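You operate a simulated robot arm through the tools that you are given. There is no shell and no other tool. Be economical: measure what you need, move in short steps, check, and stop when the job is done.

You are at the controls of a simulated robot arm. One attempt, no reset.

TASK
Uncap the diesel tank, open the white tap, pump the tank to 3/4.
Fine: the cap waits on the tank top; open the tap fully; pump with the red pump's black lever; shut the tap fully and cap the tank after.
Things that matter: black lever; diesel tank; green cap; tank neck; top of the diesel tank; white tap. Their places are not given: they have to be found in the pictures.

Only the result counts: the job must be done as asked and must still hold three seconds after the hand-in. Knocking over, shifting, dropping, spilling or breaking anything else fails it. Lids that push on must go on centred and level and be pressed home; caps that screw on are set level and turned clockwise until they are tight.

THE ROBOT
A 7-joint arm with a two-finger parallel gripper, fixed in place. Base frame: the origin is at the foot of the arm, x ahead of it, y to its left, z up. Lengths are in mm, angles in degrees, forces in N, time in s.
With the tool pointing down near the work surface it reaches from about 360 to 780 mm from the base axis. Its first joint turns from -143.0 to 143.0 degrees. Payload 3 kg.
The tool frame sits at the grasp point between the pads (the TCP): z along the fingers, y along the line on which they close. The tips reach 30 mm beyond it. The gripper opens to 110 mm. The fingers are 20 mm wide and 10 mm thick; the gripper's body (48 by 112 mm) begins 55 mm behind the TCP.
Orientation is that of the tool frame in the base frame, as a unit quaternion [w, x, y, z]. With the fingers straight down and closing along the base's y, the tool's x points along the base's -x, its y along +y and its z along -z.

THE INTERFACE
- The arm moves only by the tool move_arm. Its argument "rows" is a list of rows, each a list of 3 entries, a list of its own where there are three numbers: the shift along the tool's x, y, z in mm, then the turn, a rotation vector about the tool's x, y, z in degrees, then the gripper command, from -1 (fully open) to 1 (shut), values between in proportion. In form: [[[tx, ty, tz], [ax, ay, az], grip], ...]. A call has 1 to 12 rows; each row shifts and turns the commanded pose from where the row before left it, along the tool's axes as they then stand. Each row takes 0.2 s and may step no farther than 50 mm and 8.6 degrees from the row before; otherwise, or with a gripper value out of range, the whole call is refused. A pose out of reach is approached as far as the arm can. The call stops where the force on the tool passes 40 N (or 10 N more than at its start, if that is more) or the arm is blocked; 0.2 s more then pass. The fingers move at their own pace (about 153 mm/s each) and stop on an object; they squeeze with about 28 N. The grip force told is the motor's: it shows also when the fingers shut on nothing. Time passes only in rows, and 0.2 s behind the last, so rows that do not move let the fingers close. It gives the time, the measured TCP pose, the force on the tool (base axes), the opening and the grip force at its end, in the units of the frame above (readings bear some noise), with the torque about the TCP (base axes, N m) and any sound that the robot's microphone picked up, and new pictures: "show" is both (left out), scene, wrist or none.
- Cameras (640 x 400 px; columns grow to the right, rows downward): "scene" is fixed at [399.7, 499.7, 1534.6]; the picture's right is [-0.52, -0.85, 0.00], its down [-0.72, 0.44, -0.54] and it looks along [0.46, -0.28, -0.84] (base axes); focal length 242 px, centre (320, 200). "wrist" rides on the gripper at [72, 17, -103] in the tool frame; the picture's right is [-0.23, 0.97, 0.00], its down [-0.76, -0.18, -0.62] and it looks along [-0.61, -0.14, 0.78] (tool axes); focal length 222 px, centre (320, 200).
- raise_lower(by): slides the trunk up (or, below 0, down) by that many mm; the arm rides with it, the base frame stays. It gives what a move gives, with no picture.
- point_at(camera, pixels): for up to 12 pixels [column, row] of the newest picture of that camera ("zoom" is the newest enlarged one), the place [x, y, z] in the base frame of the surface seen there, good to about 2 mm. It takes no simulated time.
- inspect(camera, box): a new picture of the part [left, top, right, bottom] of that camera's present view, enlarged. It takes no simulated time.
- finish_job(): hands the job in; it is judged then, once.

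Work in short steps. Measure before you move; look again where a grasp or a placing could have gone wrong, and mend it. You have 80 turns and 200 pictures in all, those below and enlarged ones among them. Open the gripper and draw the arm clear of the work before you hand the job in, unless the task says otherwise; then end with one line.

The tools are called after "Request:" as a command line: name --argument value ..., lists and objects as JSON in quotes. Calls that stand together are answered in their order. move_arm: Moves the arm, as the interface text tells. Its arguments: {"type":"object","properties":{"rows":{"type":"array","items":{"type":"array"}},"show":{"type":"string","enum":["both","scene","wrist","none"]}},"required":["rows"]} The other tools are called the same way: raise_lower (by) slides the trunk up or down; point_at (camera, pixels) gives the place of the surface under pixels of a picture; inspect (camera, box) takes an enlarged picture of a part of a camera's view; finish_job () hands the job in.

At the start:

```text
time: 0.0
tool_pos: [569.4, 157.8, 1266.0]
tcp_rot: [0.0, 0.0, 1.0, 0.0]
contact_force: [-0.4, -0.3, 0.2]
wrist_torque: [0.0, 0.0, 0.01]
gripper_width: 110.0
finger_force: 0.0
trunk travel left (down, up): [-425.0, 65.0]
```

scene: 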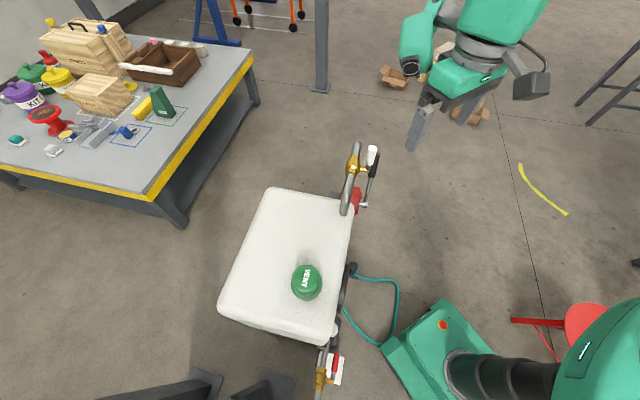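
wrist: 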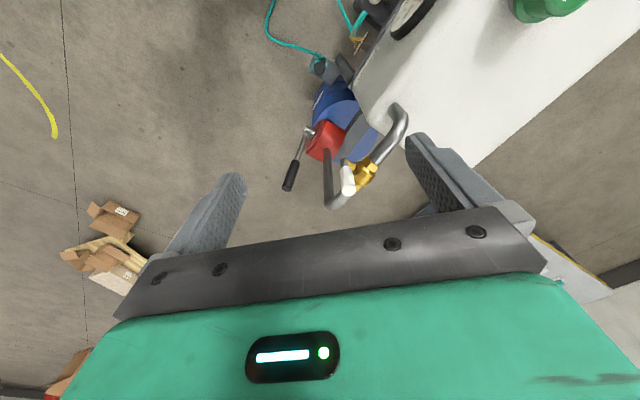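

The scene shows a white tank with a green cap near (307,282), and pump parts near (355,190). I enlarge these regions.

Request:
inspect --camera "scene" --box '[300, 130, 420, 220]'

Request:
inspect --camera "scene" --box '[200, 170, 420, 400]'

Request:
inspect --camera "wrist" --box '[240, 0, 560, 220]'

```text
4.44 times, centred on (360, 175) of scene
```

zoom: 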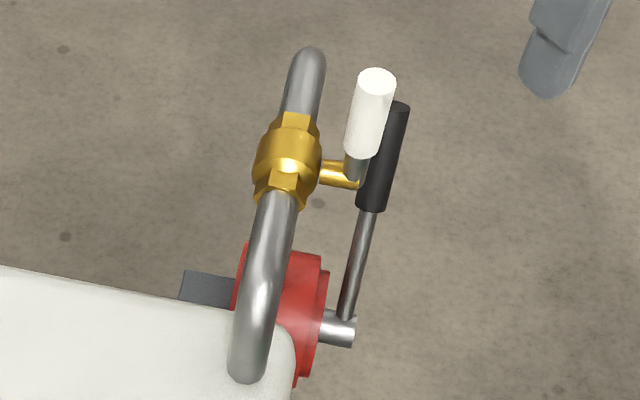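

```text
1.74 times, centred on (310, 285) of scene
```

zoom: 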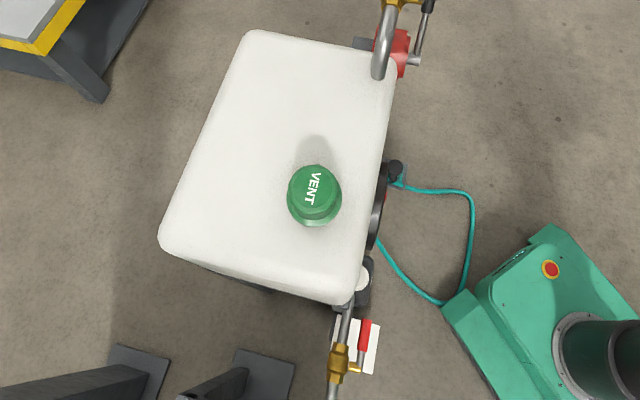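

```text
1.82 times, centred on (400, 110) of wrist
```

zoom: 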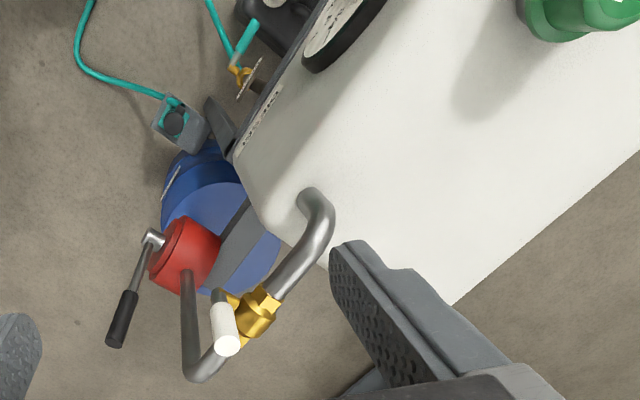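

The white tap is on the pump's pipe, the black lever is on the red pump, and there is a gauge on the tank's side facing the robot. I measure points on all of them.

Request:
point_at --camera "scene" --pixels '[[307, 272], [300, 296], [314, 296], [307, 240], [270, 194], [347, 210], [355, 158], [345, 205], [225, 312], [334, 338]]'

Request:
point_at --camera "zoom" --pixels '[[225, 345], [222, 310], [255, 320], [120, 335], [128, 300], [135, 275], [150, 240], [180, 245], [190, 330], [200, 375], [270, 290], [330, 60]]'

```text
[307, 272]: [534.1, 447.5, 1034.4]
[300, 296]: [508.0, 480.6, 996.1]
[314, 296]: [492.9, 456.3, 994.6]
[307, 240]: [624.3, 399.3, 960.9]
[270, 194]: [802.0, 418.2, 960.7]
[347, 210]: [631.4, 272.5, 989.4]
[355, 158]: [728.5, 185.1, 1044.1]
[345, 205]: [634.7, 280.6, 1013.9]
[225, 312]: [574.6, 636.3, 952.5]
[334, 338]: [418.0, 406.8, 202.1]
```

```text
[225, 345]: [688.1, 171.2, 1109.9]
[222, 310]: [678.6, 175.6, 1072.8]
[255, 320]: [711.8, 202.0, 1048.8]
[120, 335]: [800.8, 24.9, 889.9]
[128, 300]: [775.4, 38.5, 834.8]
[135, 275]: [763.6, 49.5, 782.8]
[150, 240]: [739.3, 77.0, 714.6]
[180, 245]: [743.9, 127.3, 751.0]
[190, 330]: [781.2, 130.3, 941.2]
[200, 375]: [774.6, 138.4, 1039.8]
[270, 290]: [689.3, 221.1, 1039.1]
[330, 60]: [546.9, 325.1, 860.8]
```

I look closer at the cap, the tap and the gauge.

Request:
inspect --camera "scene" --box '[275, 250, 339, 310]'

Request:
inspect --camera "wrist" --box '[330, 0, 490, 100]'

```text
6.67 times, centred on (307, 280) of scene
```

zoom: 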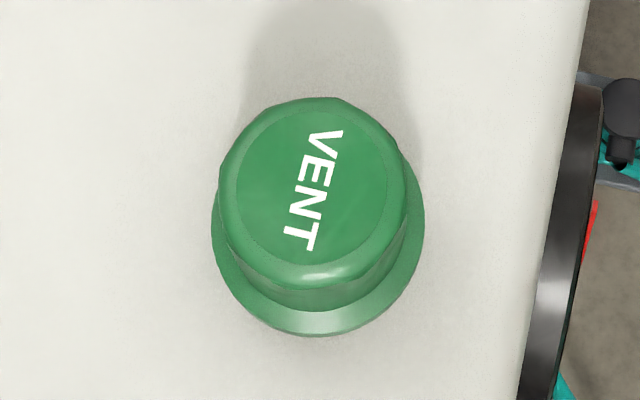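

```text
4.00 times, centred on (410, 50) of wrist
```

zoom: 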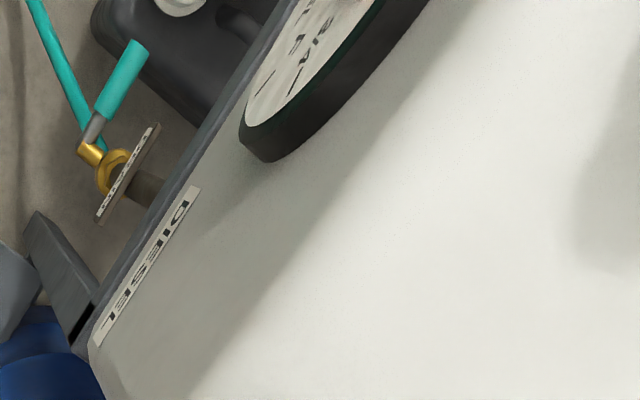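

I measure the cap's top centre, top edges, flange, and tank surface around it.

Request:
point_at --camera "scene" --pixels '[[305.8, 278.5], [305.8, 266.5], [294.5, 278.5], [317.5, 278.5], [305.8, 290], [292, 288], [321.8, 286], [307, 299.5], [307, 304], [285, 280], [330, 280], [290, 260]]'

Request:
point_at --camera "zoom" --pixels '[[290, 90], [300, 40], [265, 75], [360, 10], [128, 180], [120, 80], [100, 130], [145, 260]]'

```text
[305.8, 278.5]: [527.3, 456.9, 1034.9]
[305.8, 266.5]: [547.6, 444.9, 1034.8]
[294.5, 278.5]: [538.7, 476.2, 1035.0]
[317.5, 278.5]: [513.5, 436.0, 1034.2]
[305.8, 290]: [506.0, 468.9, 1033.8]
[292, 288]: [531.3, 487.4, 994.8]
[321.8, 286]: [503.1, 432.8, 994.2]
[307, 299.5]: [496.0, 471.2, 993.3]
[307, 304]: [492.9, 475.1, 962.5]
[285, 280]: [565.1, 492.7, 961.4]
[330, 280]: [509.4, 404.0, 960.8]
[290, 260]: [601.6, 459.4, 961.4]
```

```text
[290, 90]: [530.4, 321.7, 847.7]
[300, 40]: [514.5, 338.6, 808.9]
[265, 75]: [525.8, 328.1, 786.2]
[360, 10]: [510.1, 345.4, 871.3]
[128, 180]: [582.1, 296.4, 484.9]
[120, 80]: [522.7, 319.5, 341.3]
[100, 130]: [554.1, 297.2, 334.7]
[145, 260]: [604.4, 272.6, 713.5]
```

The cap centre is about (526,457), its top at z 1034.5 and its flange at z 994. I move above it with open fingers, pre-turning clockwise to leave room for unscrewing.

Request:
move_arm --rows '[[[6.2, 42.7, 0], [0, 0, 0], -1], [[6.2, 42.7, 0], [0, 0, 0], -1], [[6.2, 42.7, 0], [0, 0, 0], -1], [[6.2, 42.7, 20], [0, 0, 0], -1], [[6.2, 42.7, 20], [0, 0, 0], -1], [[6.2, 42.7, 20], [0, 0, 0], -1], [[6.2, 42.7, 20], [0, 0, 0], -1], [[0, 0, 20], [0, 0, 8], -1], [[0, 0, 20], [0, 0, 8], -1], [[0, 0, 20], [0, 0, 8], -1], [[0, 0, 0], [0, 0, 8], -1], [[0, 0, 0], [0, 0, 8], -1]]'

```text
time: 2.6
tool_pos: [527.2, 457.0, 1126.3]
tcp_rot: [0.0, 0.343, 0.939, 0.0]
contact_force: [0.2, 0.0, 0.2]
wrist_torque: [0.02, 0.0, 0.0]
gripper_width: 110.1
finger_force: 0.1
trunk travel left (down, up): [-425.0, 65.0]
```

scene: 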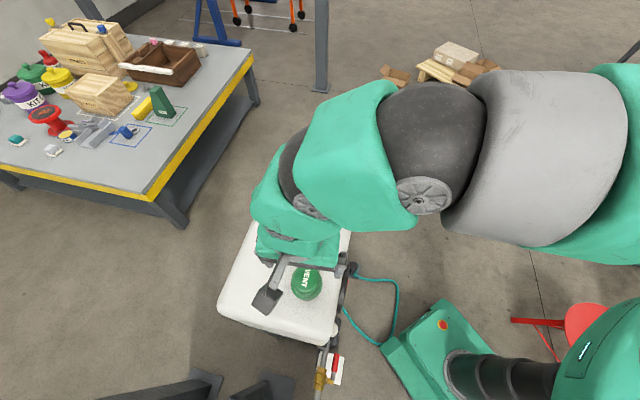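
wrist: 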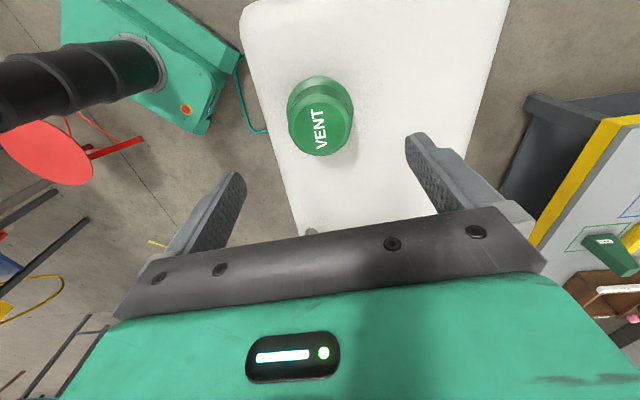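

The cap is seen in wrist at (322,117). I recheck its place and then descend.

Request:
point_at --camera "wrist" --pixels '[[290, 127], [349, 127], [321, 153], [321, 105], [320, 130]]'

Request:
move_arm --rows '[[[0, 0, 30], [0, 0, 0], -1], [[0, 0, 30], [0, 0, 0], -1], [[0, 0, 20], [0, 0, 0], -1], [[0, 0, 10], [0, 0, 0], -1]]'

```text
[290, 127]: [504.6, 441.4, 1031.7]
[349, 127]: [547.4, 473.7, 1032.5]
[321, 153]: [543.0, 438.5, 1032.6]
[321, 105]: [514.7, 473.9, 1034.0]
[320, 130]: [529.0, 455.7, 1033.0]
```

```text
time: 3.6
tool_pos: [524.6, 457.6, 1036.3]
tcp_rot: [0.001, 0.342, 0.94, -0.001]
contact_force: [-0.6, 0.4, -0.2]
wrist_torque: [0.01, 0.02, 0.04]
gripper_width: 109.8
finger_force: 0.1
trunk travel left (down, up): [-425.0, 65.0]
```

scene: 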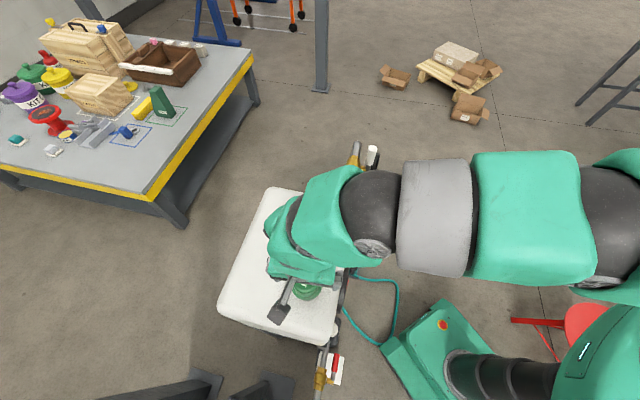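
wrist: 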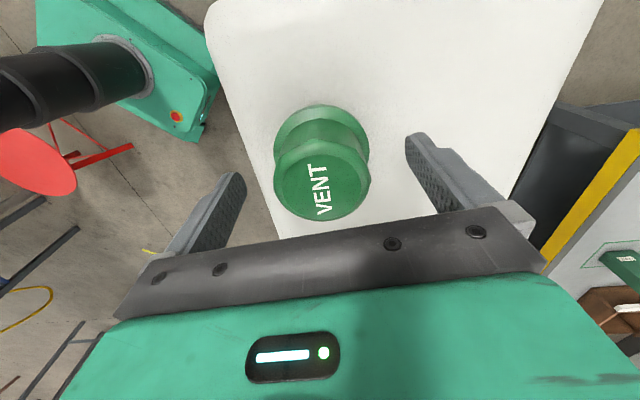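

The pose is centred on the cap and the knob is slightly waisted. I lower 8 mm, close, and then turn counterclockwise a little to feel the thread.

Request:
move_arm --rows '[[[0, 0, 8], [0, 0, 0], -1], [[0, 0, 0], [0, 0, 0], 1], [[0, 0, 0], [0, 0, 0], 1], [[0, 0, 0], [0, 0, 0], 1], [[0, 0, 0], [0, 0, -8], 1], [[0, 0, 0], [0, 0, -8], 1]]' --show "wrist"

```text
time: 5.0
tool_pos: [524.6, 456.5, 1028.3]
tcp_rot: [0.0, 0.206, 0.978, 0.0]
contact_force: [1.5, 0.2, -0.1]
wrist_torque: [0.03, -0.01, -0.01]
gripper_width: 56.9
finger_force: 28.4
trunk travel left (down, up): [-425.0, 65.0]
```

wrist: 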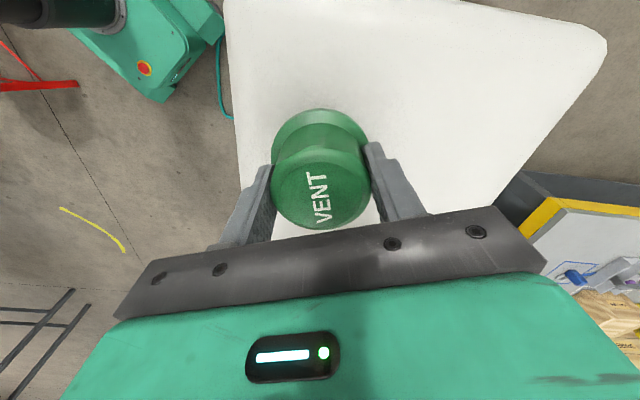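

The cap turned with the gripper with hardly any torque. I turn further counterclockwise with no lift and watch the forces.

Request:
move_arm --rows '[[[0, 0, 0], [0, 0, -8], 1], [[0, 0, 0], [0, 0, -8], 1], [[0, 0, 0], [0, 0, -8], 1], [[0, 0, 0], [0, 0, -8], 1], [[0, 0, 0], [0, 0, -8], 1], [[0, 0, 0], [0, 0, -8], 1], [[0, 0, 0], [0, 0, -8], 1], [[0, 0, 0], [0, 0, -8], 1]]' --show "wrist"

```text
time: 6.8
tool_pos: [525.6, 456.7, 1028.5]
tcp_rot: [0.0, -0.343, 0.939, 0.0]
contact_force: [-4.4, -17.6, -1.4]
wrist_torque: [-0.86, 0.22, -0.21]
gripper_width: 56.7
finger_force: 28.0
trunk travel left (down, up): [-425.0, 65.0]
```

wrist: 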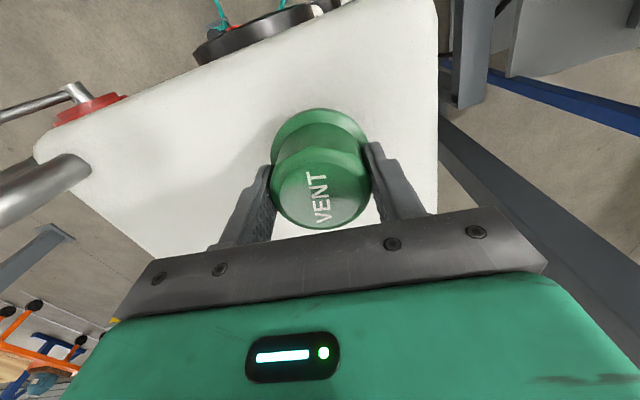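

The cap turned 80° with no rise, so I try a gentle lift of 4 mm to see whether it comes.

Request:
move_arm --rows '[[[0, 0, -2], [0, 0, 0], 1], [[0, 0, -2], [0, 0, 0], 1]]' --show "wrist"

```text
time: 7.4
tool_pos: [525.3, 455.9, 1030.9]
tcp_rot: [0.0, -0.342, 0.94, 0.0]
contact_force: [-2.3, -16.9, -5.4]
wrist_torque: [-0.94, 0.13, -0.09]
gripper_width: 57.0
finger_force: 27.7
trunk travel left (down, up): [-425.0, 65.0]
```

wrist: 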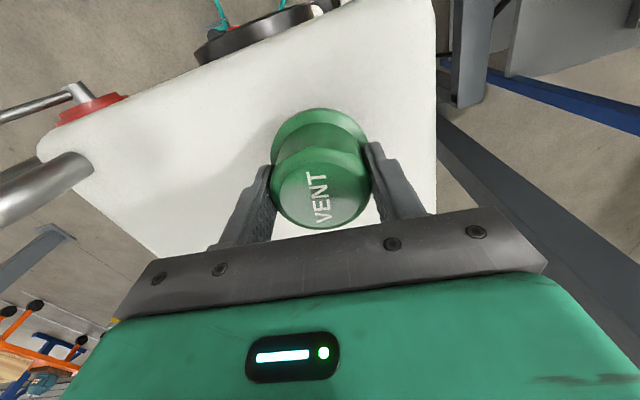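

Only −5 N at +2.4 mm, with a sideways load of −17 N in y. I relieve that by shifting 2 mm toward −y and lift a little more.

Request:
move_arm --rows '[[[1.3, -1.5, 0], [0, 0, 0], 1], [[0, 0, -2], [0, 0, 0], 1], [[0, 0, -2], [0, 0, 0], 1]]' --show "wrist"

```text
time: 8.2
tool_pos: [525.4, 456.6, 1035.5]
tcp_rot: [0.001, -0.342, 0.94, 0.001]
contact_force: [1.2, 0.1, -1.0]
wrist_torque: [0.01, -0.01, -0.01]
gripper_width: 56.9
finger_force: 28.2
trunk travel left (down, up): [-425.0, 65.0]
```

wrist: 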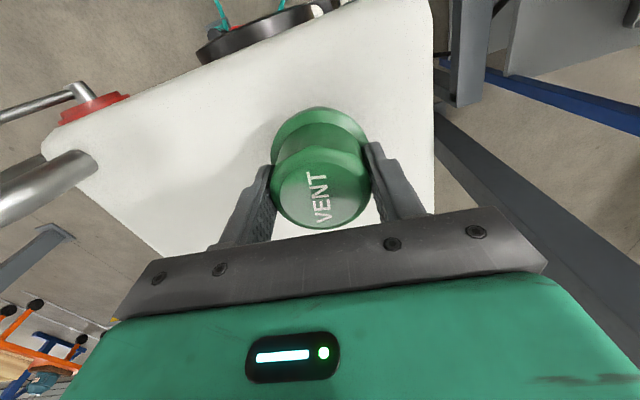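

All force has gone, so the cap appears free. I lift it 60 mm to clear the neck and check.

Request:
move_arm --rows '[[[0, 0, -10], [0, 0, 0], 1], [[0, 0, -20], [0, 0, 0], 1], [[0, 0, -30], [0, 0, 0], 1]]'

```text
time: 9.0
tool_pos: [526.6, 454.4, 1093.8]
tcp_rot: [0.0, -0.342, 0.94, 0.001]
contact_force: [-0.2, 0.3, -0.7]
wrist_torque: [0.01, -0.02, -0.01]
gripper_width: 0.0
finger_force: 27.9
trunk travel left (down, up): [-425.0, 65.0]
```

scene: 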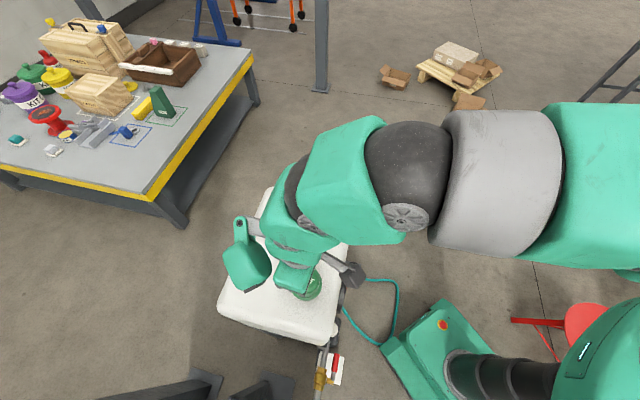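
wrist: 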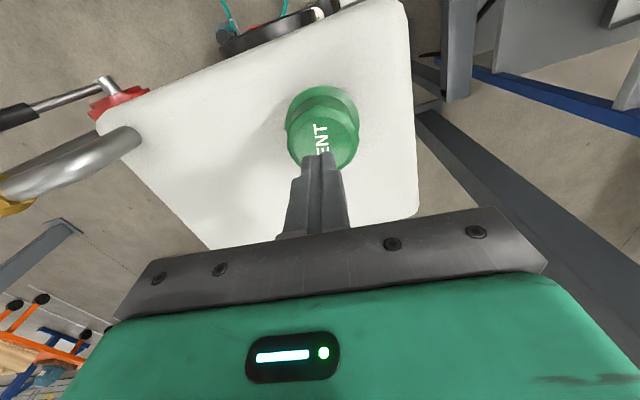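

The fingers slipped off upward and the cap is still on the neck. I measure whether it has risen or tilted.

Request:
point_at --camera "wrist" --pixels '[[300, 140], [345, 145], [322, 120], [322, 92], [290, 110], [352, 110], [322, 102]]'

Request:
inspect --camera "wrist" --box '[260, 60, 400, 180]'

```text
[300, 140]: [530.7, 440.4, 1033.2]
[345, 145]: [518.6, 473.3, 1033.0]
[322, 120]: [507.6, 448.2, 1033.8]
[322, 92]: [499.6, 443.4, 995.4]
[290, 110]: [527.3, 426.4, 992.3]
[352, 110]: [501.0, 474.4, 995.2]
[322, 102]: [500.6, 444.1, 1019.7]
```

```text
3.33 times, centred on (330, 120) of wrist
```

zoom: 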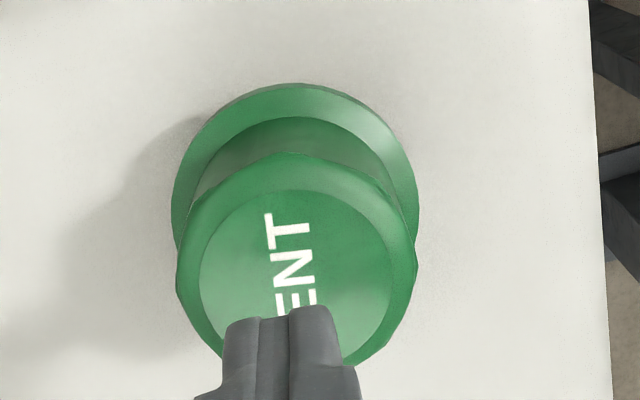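

The cap sits as before (top z ~1033.5). In the earlier lift it rose with the gripper at zero force, so it probably came free and slipped in the faster rows. I regrip deeper and lift slowly.

Request:
move_arm --rows '[[[-0.5, 2.2, 0], [0, 0, 0], -1], [[0, 0, 0], [0, 0, 0], -1], [[0, 0, 25], [0, 0, 0], -1], [[0, 0, 25], [0, 0, 0], -1], [[0, 0, 19], [0, 0, 0], -1], [[0, 0, 0], [0, 0, 0], 1], [[0, 0, 0], [0, 0, 0], 1], [[0, 0, 0], [0, 0, 0], 1]]' --show "wrist"

Request:
move_arm --rows '[[[0, 0, -2], [0, 0, 0], 1], [[0, 0, -2], [0, 0, 0], 1], [[0, 0, -2], [0, 0, 0], 1], [[0, 0, 0], [0, 0, 0], 1]]' --show "wrist"

```text
time: 10.8
tool_pos: [525.5, 456.5, 1025.8]
tcp_rot: [0.0, -0.341, 0.94, 0.0]
contact_force: [-0.4, -0.8, -0.7]
wrist_torque: [-0.03, -0.01, -0.02]
gripper_width: 57.0
finger_force: 28.1
trunk travel left (down, up): [-425.0, 65.0]
```

wrist: 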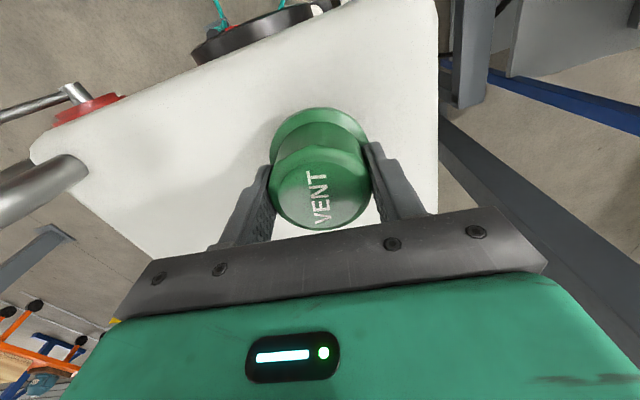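

```text
time: 11.8
tool_pos: [525.3, 457.6, 1032.3]
tcp_rot: [0.0, -0.343, 0.94, 0.001]
contact_force: [1.2, -4.0, -1.4]
wrist_torque: [-0.2, -0.01, -0.03]
gripper_width: 56.7
finger_force: 28.1
trunk travel left (down, up): [-425.0, 65.0]
```

wrist: 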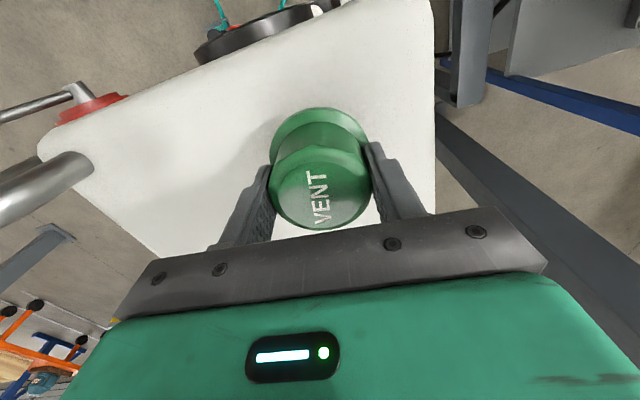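

The cap keeps its place in the picture while the tank recedes, so it seems to rise with the fingers. I check the flange height.

Request:
point_at --camera "wrist" --pixels '[[320, 113], [280, 125], [300, 180], [318, 205], [320, 95]]'

Request:
move_arm --rows '[[[0, 0, -2], [0, 0, 0], 1], [[0, 0, -2], [0, 0, 0], 1], [[0, 0, -2], [0, 0, 0], 1], [[0, 0, 0], [0, 0, 0], 1]]' --show "wrist"

```text
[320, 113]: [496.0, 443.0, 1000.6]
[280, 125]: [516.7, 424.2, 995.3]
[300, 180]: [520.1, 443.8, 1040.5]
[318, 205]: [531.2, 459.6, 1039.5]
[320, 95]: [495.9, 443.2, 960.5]
```

```text
time: 12.8
tool_pos: [525.6, 457.4, 1038.7]
tcp_rot: [0.001, -0.342, 0.94, 0.0]
contact_force: [0.9, -5.7, -1.4]
wrist_torque: [-0.3, -0.07, 0.03]
gripper_width: 57.1
finger_force: 27.6
trunk travel left (down, up): [-425.0, 65.0]
```

wrist: 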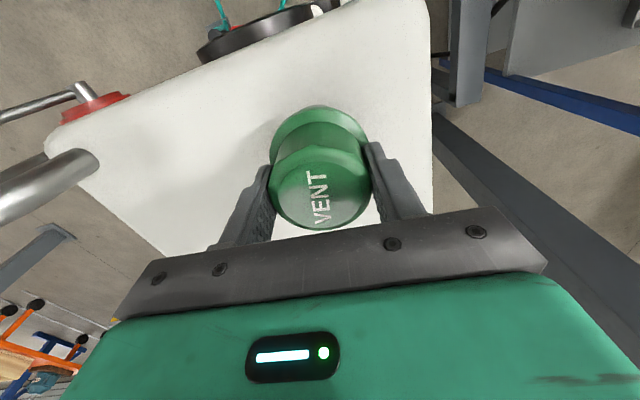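

The cap top rose to 1040, so it is lifting. I continue slowly with a small sideways relief.

Request:
move_arm --rows '[[[0.5, -0.6, -1], [0, 0, 0], 1], [[0, 0, -2], [0, 0, 0], 1], [[0, 0, -2], [0, 0, 0], 1], [[0, 0, -2], [0, 0, 0], 1], [[0, 0, -2], [0, 0, 0], 1], [[0, 0, -2], [0, 0, 0], 1]]' --show "wrist"

```text
time: 14.2
tool_pos: [523.9, 456.0, 1049.3]
tcp_rot: [0.001, -0.342, 0.94, 0.0]
contact_force: [-0.5, -0.5, -0.5]
wrist_torque: [0.02, 0.01, -0.02]
gripper_width: 56.8
finger_force: 28.1
trunk travel left (down, up): [-425.0, 65.0]
```

wrist: 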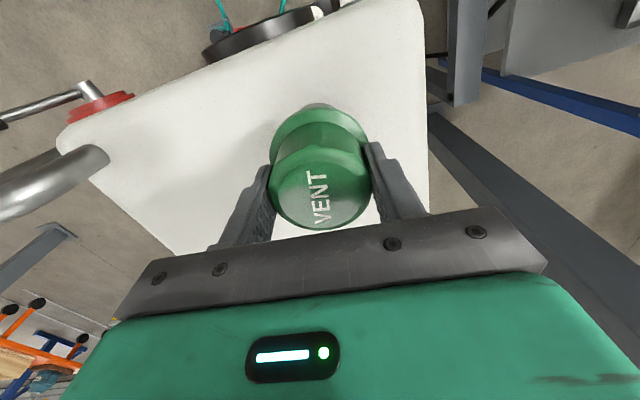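

The white neck now peeks out behind the cap at (318,106). I keep lifting slowly until it is well clear.

Request:
move_arm --rows '[[[0, 0, -3], [0, 0, 0], 1], [[0, 0, -4], [0, 0, 0], 1], [[0, 0, -4], [0, 0, 0], 1], [[0, 0, -4], [0, 0, 0], 1], [[0, 0, -4], [0, 0, 0], 1], [[0, 0, -4], [0, 0, 0], 1], [[0, 0, -4], [0, 0, 0], 1], [[0, 0, -4], [0, 0, 0], 1], [[0, 0, -4], [0, 0, 0], 1], [[0, 0, -4], [0, 0, 0], 1]]'

```text
time: 16.4
tool_pos: [523.7, 457.5, 1088.0]
tcp_rot: [0.0, -0.342, 0.94, 0.0]
contact_force: [0.6, 0.0, -0.1]
wrist_torque: [-0.01, -0.01, 0.0]
gripper_width: 57.0
finger_force: 28.0
trunk travel left (down, up): [-425.0, 65.0]
```

scene: 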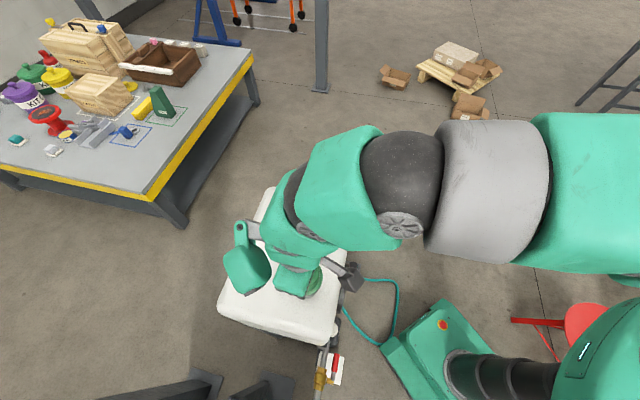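
wrist: 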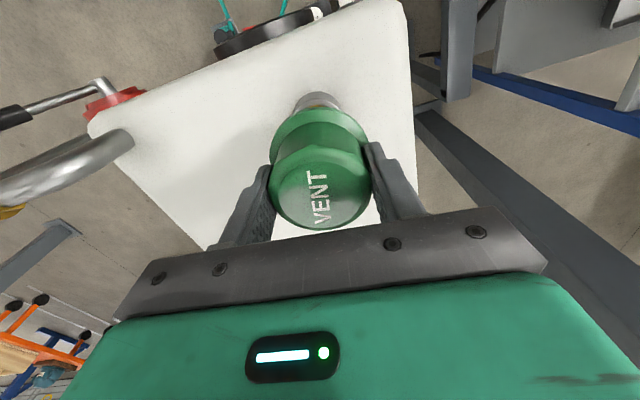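

The cap is clear of the neck. I carry it slowly to a free spot on the tank top at about (610,395).

Request:
move_arm --rows '[[[-3.2, -8, 0], [0, 0, 0], 1], [[-3.2, -13.5, 0], [0, 0, 0], 1], [[-3.2, -13.5, 0], [0, 0, 0], 1], [[-3.3, -13.5, 0], [0, 0, 0], 1], [[-3.3, -13.5, 0], [0, 0, 0], 1], [[-3.3, -13.5, 0], [0, 0, 0], 1], [[-3.3, -13.5, 0], [0, 0, 0], 1], [[-3.2, -13.8, 0], [0, 0, 0], 1], [[0, 0, 0], [0, 0, 0], 1]]'

```text
time: 18.4
tool_pos: [612.4, 395.2, 1088.4]
tcp_rot: [-0.002, -0.342, 0.94, -0.001]
contact_force: [-0.3, 0.5, -0.8]
wrist_torque: [0.0, 0.01, -0.04]
gripper_width: 56.7
finger_force: 27.4
trunk travel left (down, up): [-425.0, 65.0]
```

scene: 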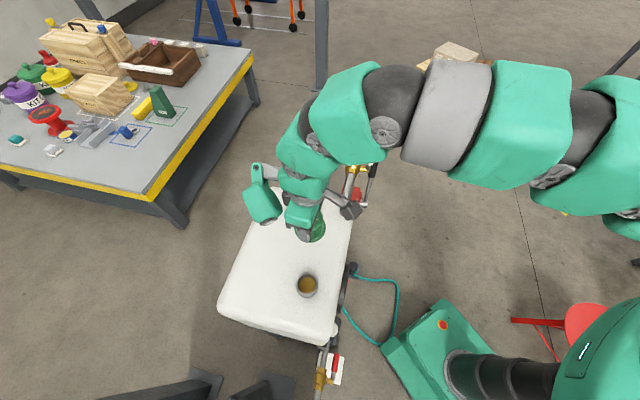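
wrist: 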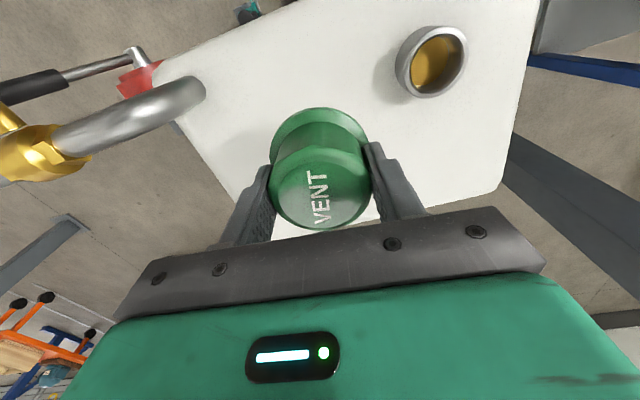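

The open neck is seen at scene (307,284) and wrist (431,62). I measure its rim, and lower the cap in part.

Request:
point_at --camera "wrist" --pixels '[[399, 70], [464, 52], [425, 96], [438, 28], [432, 62], [395, 90], [320, 92]]'

Request:
point_at --camera "scene" --pixels '[[307, 273.5], [307, 295.5], [297, 284], [317.5, 284], [307, 285]]'

Request:
inspect --camera "scene" --box '[280, 200, 350, 300]'

Request:
move_arm --rows '[[[0, 0, 10], [0, 0, 0], 1], [[0, 0, 10], [0, 0, 0], 1], [[0, 0, 10], [0, 0, 0], 1], [[0, 0, 5], [0, 0, 0], 1]]' --show "wrist"

```text
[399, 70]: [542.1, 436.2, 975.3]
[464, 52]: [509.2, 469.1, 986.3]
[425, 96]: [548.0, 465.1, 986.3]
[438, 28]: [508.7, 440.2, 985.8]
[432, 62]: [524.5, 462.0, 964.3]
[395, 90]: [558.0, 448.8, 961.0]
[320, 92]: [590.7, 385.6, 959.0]
```

```text
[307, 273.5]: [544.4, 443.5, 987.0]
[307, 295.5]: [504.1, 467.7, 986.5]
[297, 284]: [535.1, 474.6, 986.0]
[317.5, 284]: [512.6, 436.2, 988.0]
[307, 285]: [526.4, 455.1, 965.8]
```

```text
4.00 times, centred on (315, 250) of scene
```

zoom: 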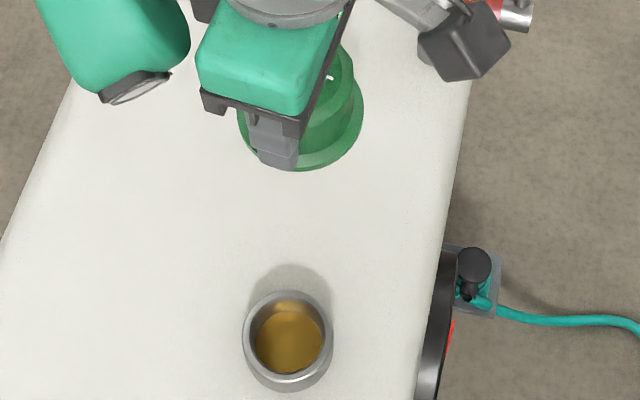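

```text
time: 19.4
tool_pos: [611.7, 394.7, 1054.3]
tcp_rot: [-0.001, -0.342, 0.94, 0.0]
contact_force: [1.0, 0.0, -0.7]
wrist_torque: [-0.02, 0.02, 0.02]
gripper_width: 56.8
finger_force: 27.8
trunk travel left (down, up): [-425.0, 65.0]
```

wrist: 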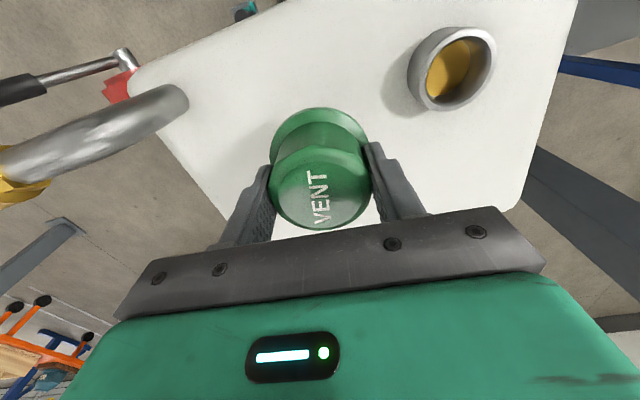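

Neck centre is (525,456), rim z 987. I lower the cap slowly, feeling for the tank top.

Request:
move_arm --rows '[[[0, 0, 2], [0, 0, 0], 1], [[0, 0, 2], [0, 0, 0], 1], [[0, 0, 2], [0, 0, 0], 1], [[0, 0, 2], [0, 0, 0], 1], [[0, 0, 2], [0, 0, 0], 1], [[0, 0, 2], [0, 0, 0], 1]]' --show "none"

Request:
move_arm --rows '[[[0, 0, 2], [0, 0, 0], 1], [[0, 0, 2], [0, 0, 0], 1], [[0, 0, 2], [0, 0, 0], 1], [[0, 0, 2], [0, 0, 0], 1]]'

```text
time: 20.8
tool_pos: [611.3, 394.3, 1039.3]
tcp_rot: [0.001, -0.342, 0.94, -0.001]
contact_force: [0.7, -1.3, -1.7]
wrist_torque: [0.0, 0.01, -0.02]
gripper_width: 56.5
finger_force: 28.4
trunk travel left (down, up): [-425.0, 65.0]
```

```text
time: 21.8
tool_pos: [610.3, 395.2, 1033.4]
tcp_rot: [0.0, -0.342, 0.94, 0.001]
contact_force: [0.1, 0.5, -0.6]
wrist_torque: [-0.01, -0.02, 0.0]
gripper_width: 57.0
finger_force: 27.8
trunk travel left (down, up): [-425.0, 65.0]
```

scene: 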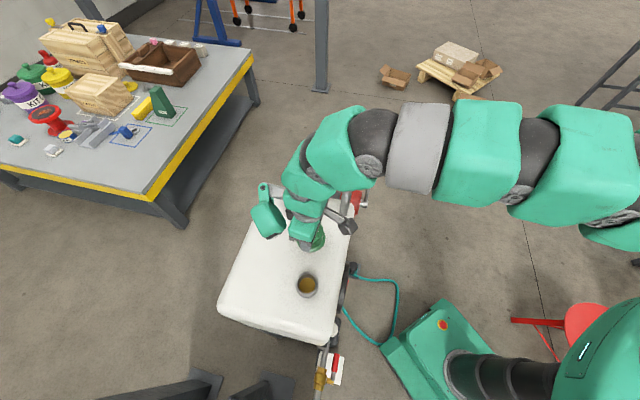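
wrist: 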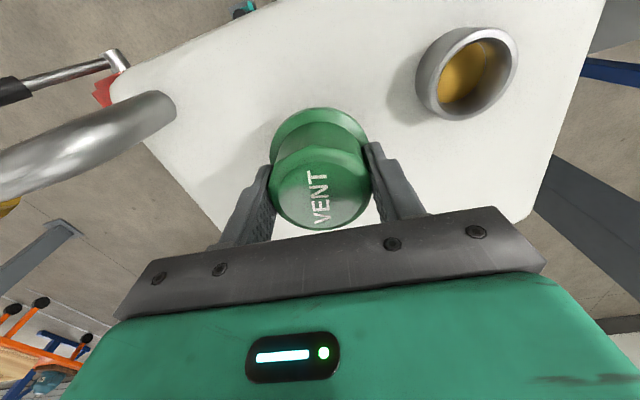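

No contact yet, so I go on down in 2 mm rows.

Request:
move_arm --rows '[[[0, 0, 2], [0, 0, 0], 1], [[0, 0, 2], [0, 0, 0], 1], [[0, 0, 2], [0, 0, 0], 1], [[0, 0, 2], [0, 0, 0], 1], [[0, 0, 0], [0, 0, 0], 1]]' --show "none"

Request:
move_arm --rows '[[[0, 0, 2], [0, 0, 0], 1], [[0, 0, 2], [0, 0, 0], 1], [[0, 0, 2], [0, 0, 0], 1], [[0, 0, 0], [0, 0, 0], 1]]' --show "wrist"

```text
time: 23.0
tool_pos: [611.0, 395.0, 1024.7]
tcp_rot: [0.0, -0.342, 0.94, 0.0]
contact_force: [0.3, 0.5, -0.4]
wrist_torque: [-0.01, 0.0, 0.04]
gripper_width: 56.5
finger_force: 27.7
trunk travel left (down, up): [-425.0, 65.0]
```

```text
time: 24.0
tool_pos: [610.6, 395.1, 1020.6]
tcp_rot: [0.002, -0.342, 0.94, 0.001]
contact_force: [2.1, 0.3, 20.7]
wrist_torque: [0.01, -0.08, 0.0]
gripper_width: 56.6
finger_force: 28.3
trunk travel left (down, up): [-425.0, 65.0]
```

wrist: 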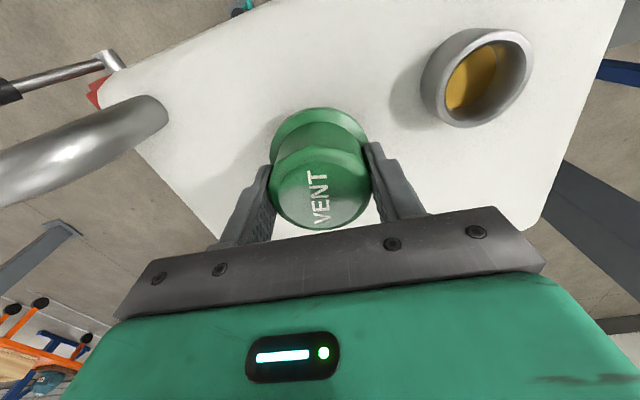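

Contact: +20 N at TCP z 1020.6, cap standing. I ease off, open part way, and withdraw upward.

Request:
move_arm --rows '[[[0, 0, -1.4], [0, 0, 0], 1], [[0, 0, 0], [0, 0, 0], -0.3], [[0, 0, 0], [0, 0, 0], -0.4], [[0, 0, -10], [0, 0, 0], -0.4], [[0, 0, -30], [0, 0, 0], -0.4], [[0, 0, -40], [0, 0, 0], -0.4], [[0, 0, -50], [0, 0, 0], -0.4], [[0, 0, -50], [0, 0, 0], -0.4], [[0, 0, -40], [0, 0, 0], -0.4]]'

```text
time: 26.0
tool_pos: [609.0, 397.5, 1231.1]
tcp_rot: [0.0, -0.342, 0.94, -0.001]
contact_force: [-1.0, 1.8, 0.4]
wrist_torque: [-0.17, -0.05, -0.01]
gripper_width: 76.9
finger_force: 0.0
out of reach, approached as far as the arm can: row 9
trunk travel left (down, up): [-425.0, 65.0]
```

scene: 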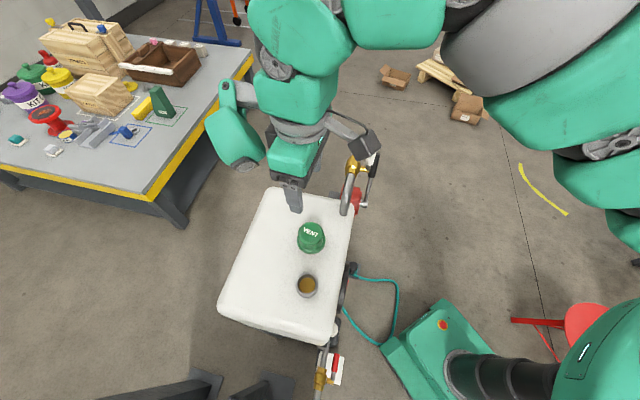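
wrist: 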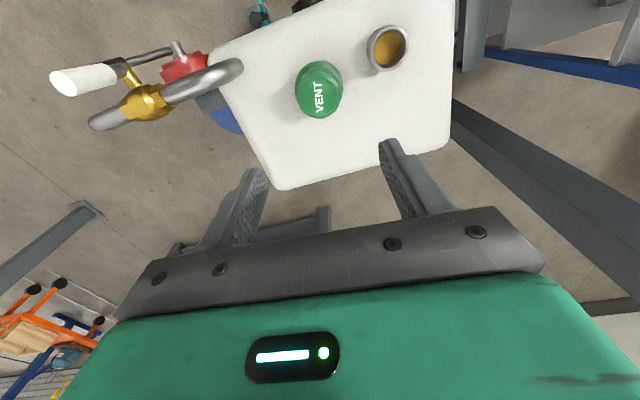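

The cap stands on the tank top. Now I study the tap and gauge in close-up.

Request:
inspect --camera "wrist" --box '[40, 20, 260, 150]'

Request:
inspect --camera "scene" --box '[320, 130, 400, 220]'

Request:
point_at --camera "scene" --pixels '[[371, 148], [373, 155], [371, 165], [366, 170], [360, 168], [354, 162], [357, 146], [352, 185], [346, 210], [372, 190], [374, 160], [364, 203]]'

Request:
point_at --camera "wrist" --pixels '[[60, 85], [85, 78], [110, 72], [125, 70], [135, 82], [145, 102], [95, 122], [190, 88], [235, 68], [178, 48], [150, 55], [185, 65]]'

```text
2.91 times, centred on (150, 85) of wrist
```

zoom: 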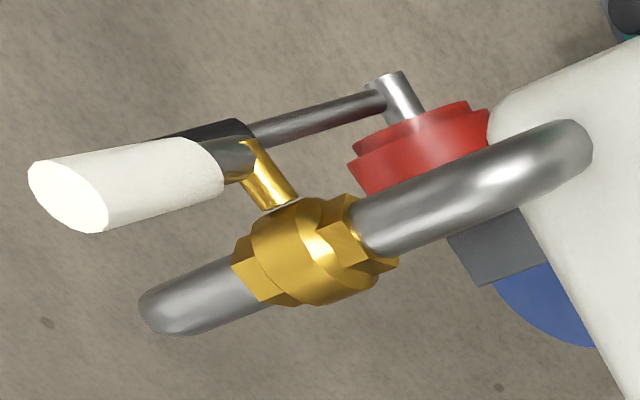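

```text
4.44 times, centred on (360, 175) of scene
```

zoom: 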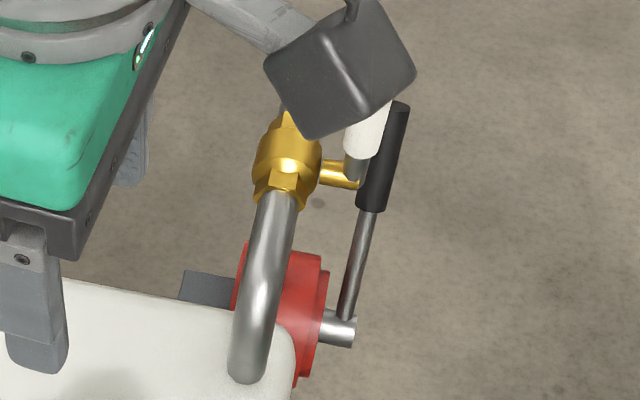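

```text
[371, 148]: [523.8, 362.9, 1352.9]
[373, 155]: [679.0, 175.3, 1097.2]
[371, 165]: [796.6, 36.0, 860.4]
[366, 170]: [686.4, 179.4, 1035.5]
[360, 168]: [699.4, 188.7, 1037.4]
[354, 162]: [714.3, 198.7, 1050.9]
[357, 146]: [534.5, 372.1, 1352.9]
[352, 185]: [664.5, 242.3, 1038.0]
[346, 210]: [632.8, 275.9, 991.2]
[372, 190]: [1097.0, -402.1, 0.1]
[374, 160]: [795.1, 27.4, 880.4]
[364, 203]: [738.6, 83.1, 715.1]
```

```text
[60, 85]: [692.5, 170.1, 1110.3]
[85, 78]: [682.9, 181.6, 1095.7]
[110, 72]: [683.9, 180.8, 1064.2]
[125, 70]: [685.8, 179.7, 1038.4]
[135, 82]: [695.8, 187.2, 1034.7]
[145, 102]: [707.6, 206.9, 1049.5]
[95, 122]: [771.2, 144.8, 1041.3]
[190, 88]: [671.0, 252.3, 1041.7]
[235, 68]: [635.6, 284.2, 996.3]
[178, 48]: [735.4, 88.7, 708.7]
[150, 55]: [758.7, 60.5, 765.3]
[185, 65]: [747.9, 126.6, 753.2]
```

The handle stands upright (closed, across the pipe) with pivot ≈(685,178,1030). I rotate the tool so the fingers close across the handle plane, at a lower height.

Request:
move_arm --rows '[[[0, 0, 10], [0, 0, 8.24], -0.4], [[0, 0, 10], [0, 0, 8.24], -0.4], [[0, 0, 10], [0, 0, 8.24], -0.4], [[0, 0, 10], [0, 0, 8.24], -0.4], [[0, 0, 0], [0, 0, 8.24], -0.4], [[0, 0, 0], [0, 0, 8.24], -0.4], [[0, 0, 0], [0, 0, 8.24], -0.4], [[0, 0, 0], [0, 0, 8.24], -0.4], [[0, 0, 0], [0, 0, 8.24], -0.4], [[0, 0, 0], [0, 0, 8.24], -0.4]]' --show "none"

Request:
move_arm --rows '[[[-34.8, -18.8, 0], [0, 0, 0], -0.4], [[-34.8, -18.8, 0], [0, 0, 0], -0.4], [[-34.8, -18.8, 0], [0, 0, 0], -0.4], [[-34.8, -18.8, 0], [0, 0, 0], -0.4], [[-34.8, -18.8, 0], [0, 0, 0], -0.4], [[-34.8, -18.8, 0], [0, 0, 0], -0.4]]'

```text
time: 28.2
tool_pos: [609.5, 394.4, 1189.9]
tcp_rot: [0.0, 0.363, 0.932, 0.0]
contact_force: [0.2, -0.1, 0.7]
wrist_torque: [-0.01, 0.0, 0.0]
gripper_width: 77.0
finger_force: 0.0
trunk travel left (down, up): [-425.0, 65.0]
```

```text
time: 29.6
tool_pos: [685.6, 171.2, 1189.7]
tcp_rot: [0.0, 0.361, 0.933, -0.001]
contact_force: [-0.4, 0.2, -0.3]
wrist_torque: [-0.04, 0.0, -0.01]
gripper_width: 77.0
finger_force: 0.1
trunk travel left (down, up): [-425.0, 65.0]
```

scene: 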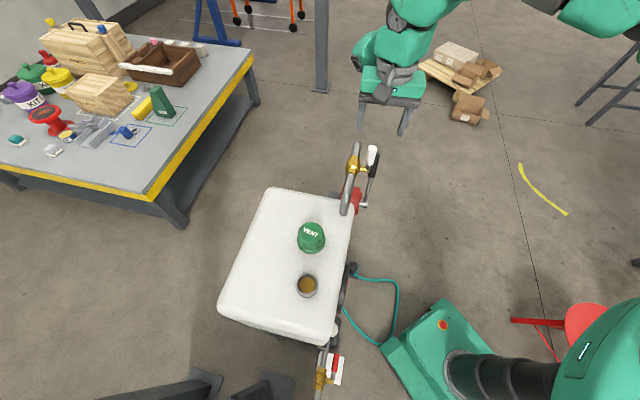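
wrist: 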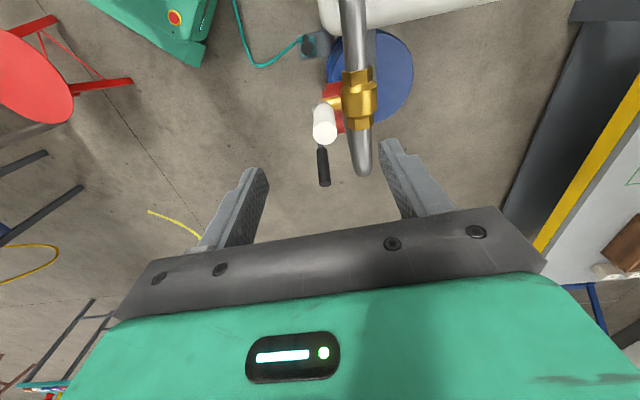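

The wrist view shows the pipe aligned with the tool's x axis and the handle end at (325,135). I measure the handle precisely.

Request:
inspect --camera "wrist" --box '[290, 50, 400, 190]'

Request:
point_at --camera "wrist" --pixels '[[325, 134], [316, 136], [334, 133], [323, 113], [315, 118], [332, 115], [322, 105], [331, 103], [358, 95], [355, 50], [365, 160], [323, 170]]'

Request:
point_at --camera "scene" --pixels '[[373, 148], [371, 158], [369, 163], [365, 170]]'

```text
2.86 times, centred on (345, 120) of wrist
```

zoom: 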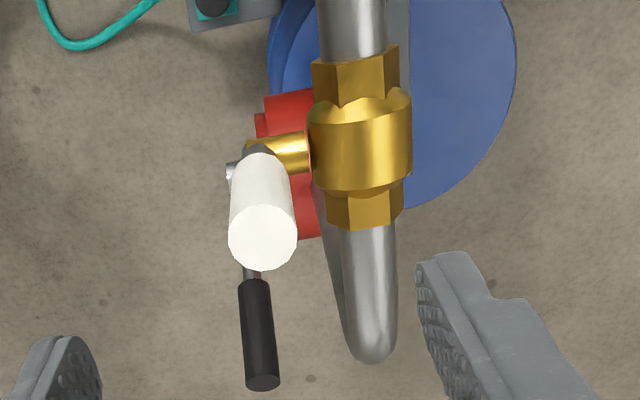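

```text
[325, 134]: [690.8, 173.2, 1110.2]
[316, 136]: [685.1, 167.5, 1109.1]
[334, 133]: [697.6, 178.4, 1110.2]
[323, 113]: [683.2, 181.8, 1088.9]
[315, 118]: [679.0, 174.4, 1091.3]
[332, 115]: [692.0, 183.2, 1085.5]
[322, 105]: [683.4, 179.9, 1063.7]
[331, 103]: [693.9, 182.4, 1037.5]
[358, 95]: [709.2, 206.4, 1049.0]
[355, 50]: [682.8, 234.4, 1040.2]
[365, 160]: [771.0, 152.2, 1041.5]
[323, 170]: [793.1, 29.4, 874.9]
```

```text
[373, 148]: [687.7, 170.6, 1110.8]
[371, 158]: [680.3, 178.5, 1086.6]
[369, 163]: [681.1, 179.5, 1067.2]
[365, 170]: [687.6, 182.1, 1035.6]
```

Handle axis is at (690,174), top z 1110. I descend around its top end with a 45 mm opening and grip at TCP z ≈1092.

Request:
move_arm --rows '[[[-1.3, 5, 0], [0, 0, 0], 0.18], [[0, 0, 35], [0, 0, 0], 0.18], [[0, 0, 35], [0, 0, 0], 0.18], [[0, 0, 20], [0, 0, 0], 0.18], [[0, 0, 8], [0, 0, 0], 0.18]]'

```text
time: 30.8
tool_pos: [692.8, 173.0, 1092.1]
tcp_rot: [0.0, 0.361, 0.933, 0.0]
contact_force: [-0.6, -0.3, -0.3]
wrist_torque: [-0.02, 0.01, 0.02]
gripper_width: 45.0
finger_force: 0.0
trunk travel left (down, up): [-425.0, 65.0]
```

scene: 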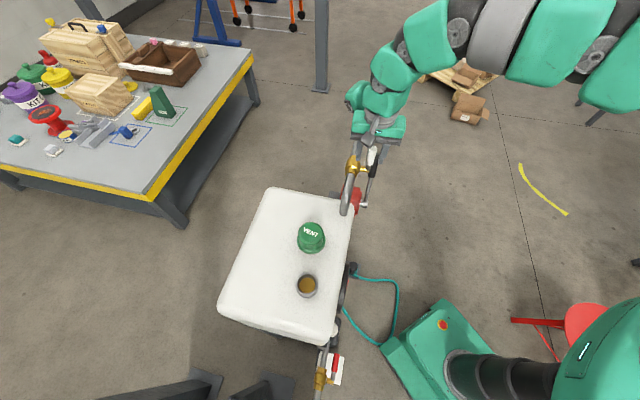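
wrist: 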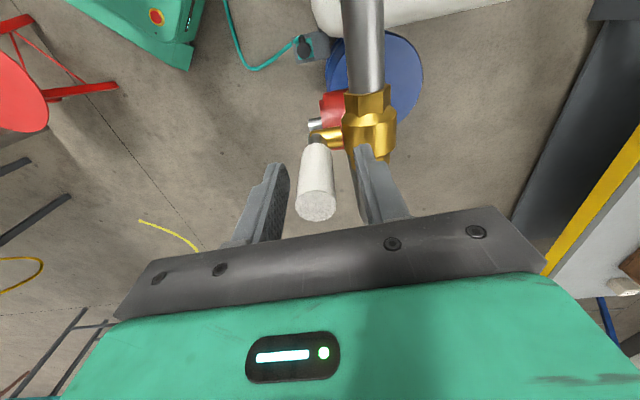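

The handle sits between the fingers. I close and nudge 5 mm toward the tank (+tool x) to test the turning sense.

Request:
move_arm --rows '[[[0, 0, 0], [0, 0, 0], 1], [[0, 0, 0], [0, 0, 0], 1], [[3, 0, 0], [0, 0, 0], 1], [[3, 0, 0], [0, 0, 0], 1], [[0, 0, 0], [0, 0, 0], 1]]' --show "wrist"

```text
time: 32.0
tool_pos: [689.3, 173.4, 1091.9]
tcp_rot: [0.0, 0.362, 0.932, 0.0]
contact_force: [1.5, -28.1, -8.8]
wrist_torque: [-0.95, -0.74, 0.12]
gripper_width: 20.8
finger_force: 45.2
trunk travel left (down, up): [-425.0, 65.0]
```

wrist: 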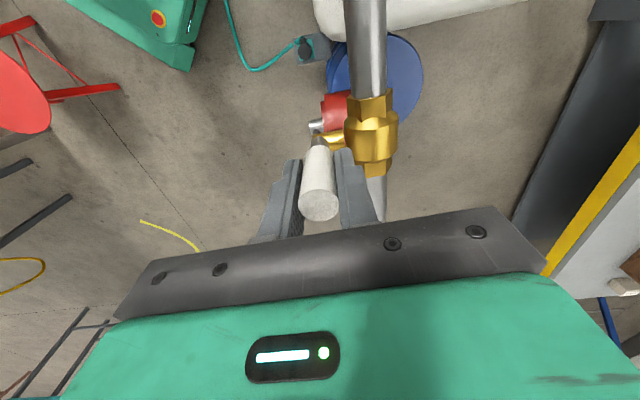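

Force is 20 N resisting toward the tank, plus 20 N across from misalignment. I relieve the cross load and try the other sense (−tool x).

Request:
move_arm --rows '[[[-3, -2, 0], [0, 0, 0], 1], [[-3, 0, 0], [0, 0, 0], 1], [[-3, 0, 0], [0, 0, 0], 1], [[-3, 0, 0], [0, 0, 0], 1], [[0, 0, 0], [0, 0, 0], 1]]' --show "wrist"

```text
time: 33.2
tool_pos: [692.6, 169.9, 1092.2]
tcp_rot: [-0.001, 0.361, 0.932, -0.001]
contact_force: [-28.9, 14.4, -10.1]
wrist_torque: [0.47, 0.26, -0.02]
gripper_width: 20.7
finger_force: 45.0
trunk travel left (down, up): [-425.0, 65.0]
```

wrist: 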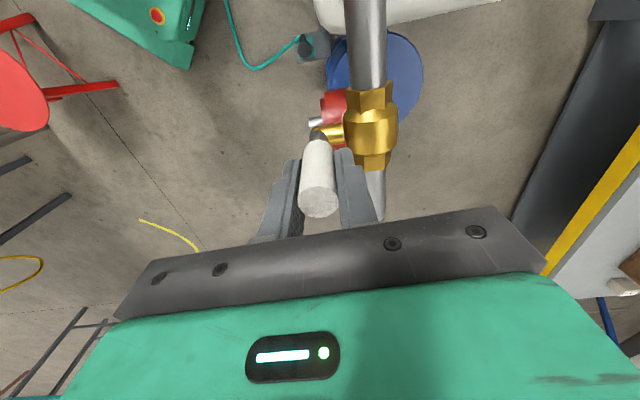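

Both senses resist; the +u sense is stiffer (31 N for 2 mm). I push harder toward the tank to see if it breaks loose.

Request:
move_arm --rows '[[[3, 0, 0], [0, 0, 0], 1], [[3, 0, 0], [0, 0, 0], 1], [[3, 0, 0], [0, 0, 0], 1], [[3, 0, 0], [0, 0, 0], 1], [[2, 0, 0], [0, 0, 0], 1], [[2, 0, 0], [0, 0, 0], 1], [[0, 0, 0], [0, 0, 0], 1]]' --show "wrist"

```text
time: 34.8
tool_pos: [685.4, 176.9, 1093.5]
tcp_rot: [0.0, 0.362, 0.932, 0.0]
contact_force: [12.9, -17.0, 3.5]
wrist_torque: [-1.39, -0.39, -0.05]
gripper_width: 20.8
finger_force: 45.2
trunk travel left (down, up): [-425.0, 65.0]
```

wrist: 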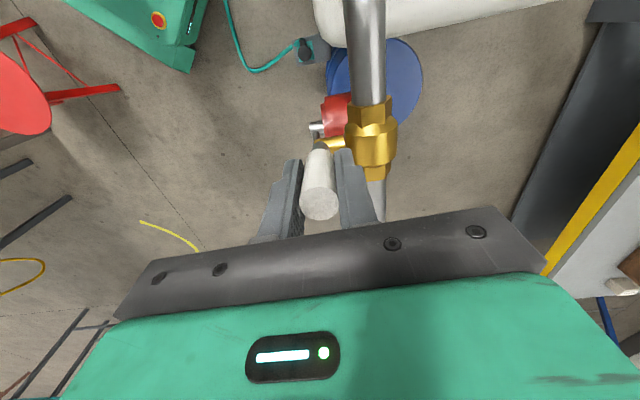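

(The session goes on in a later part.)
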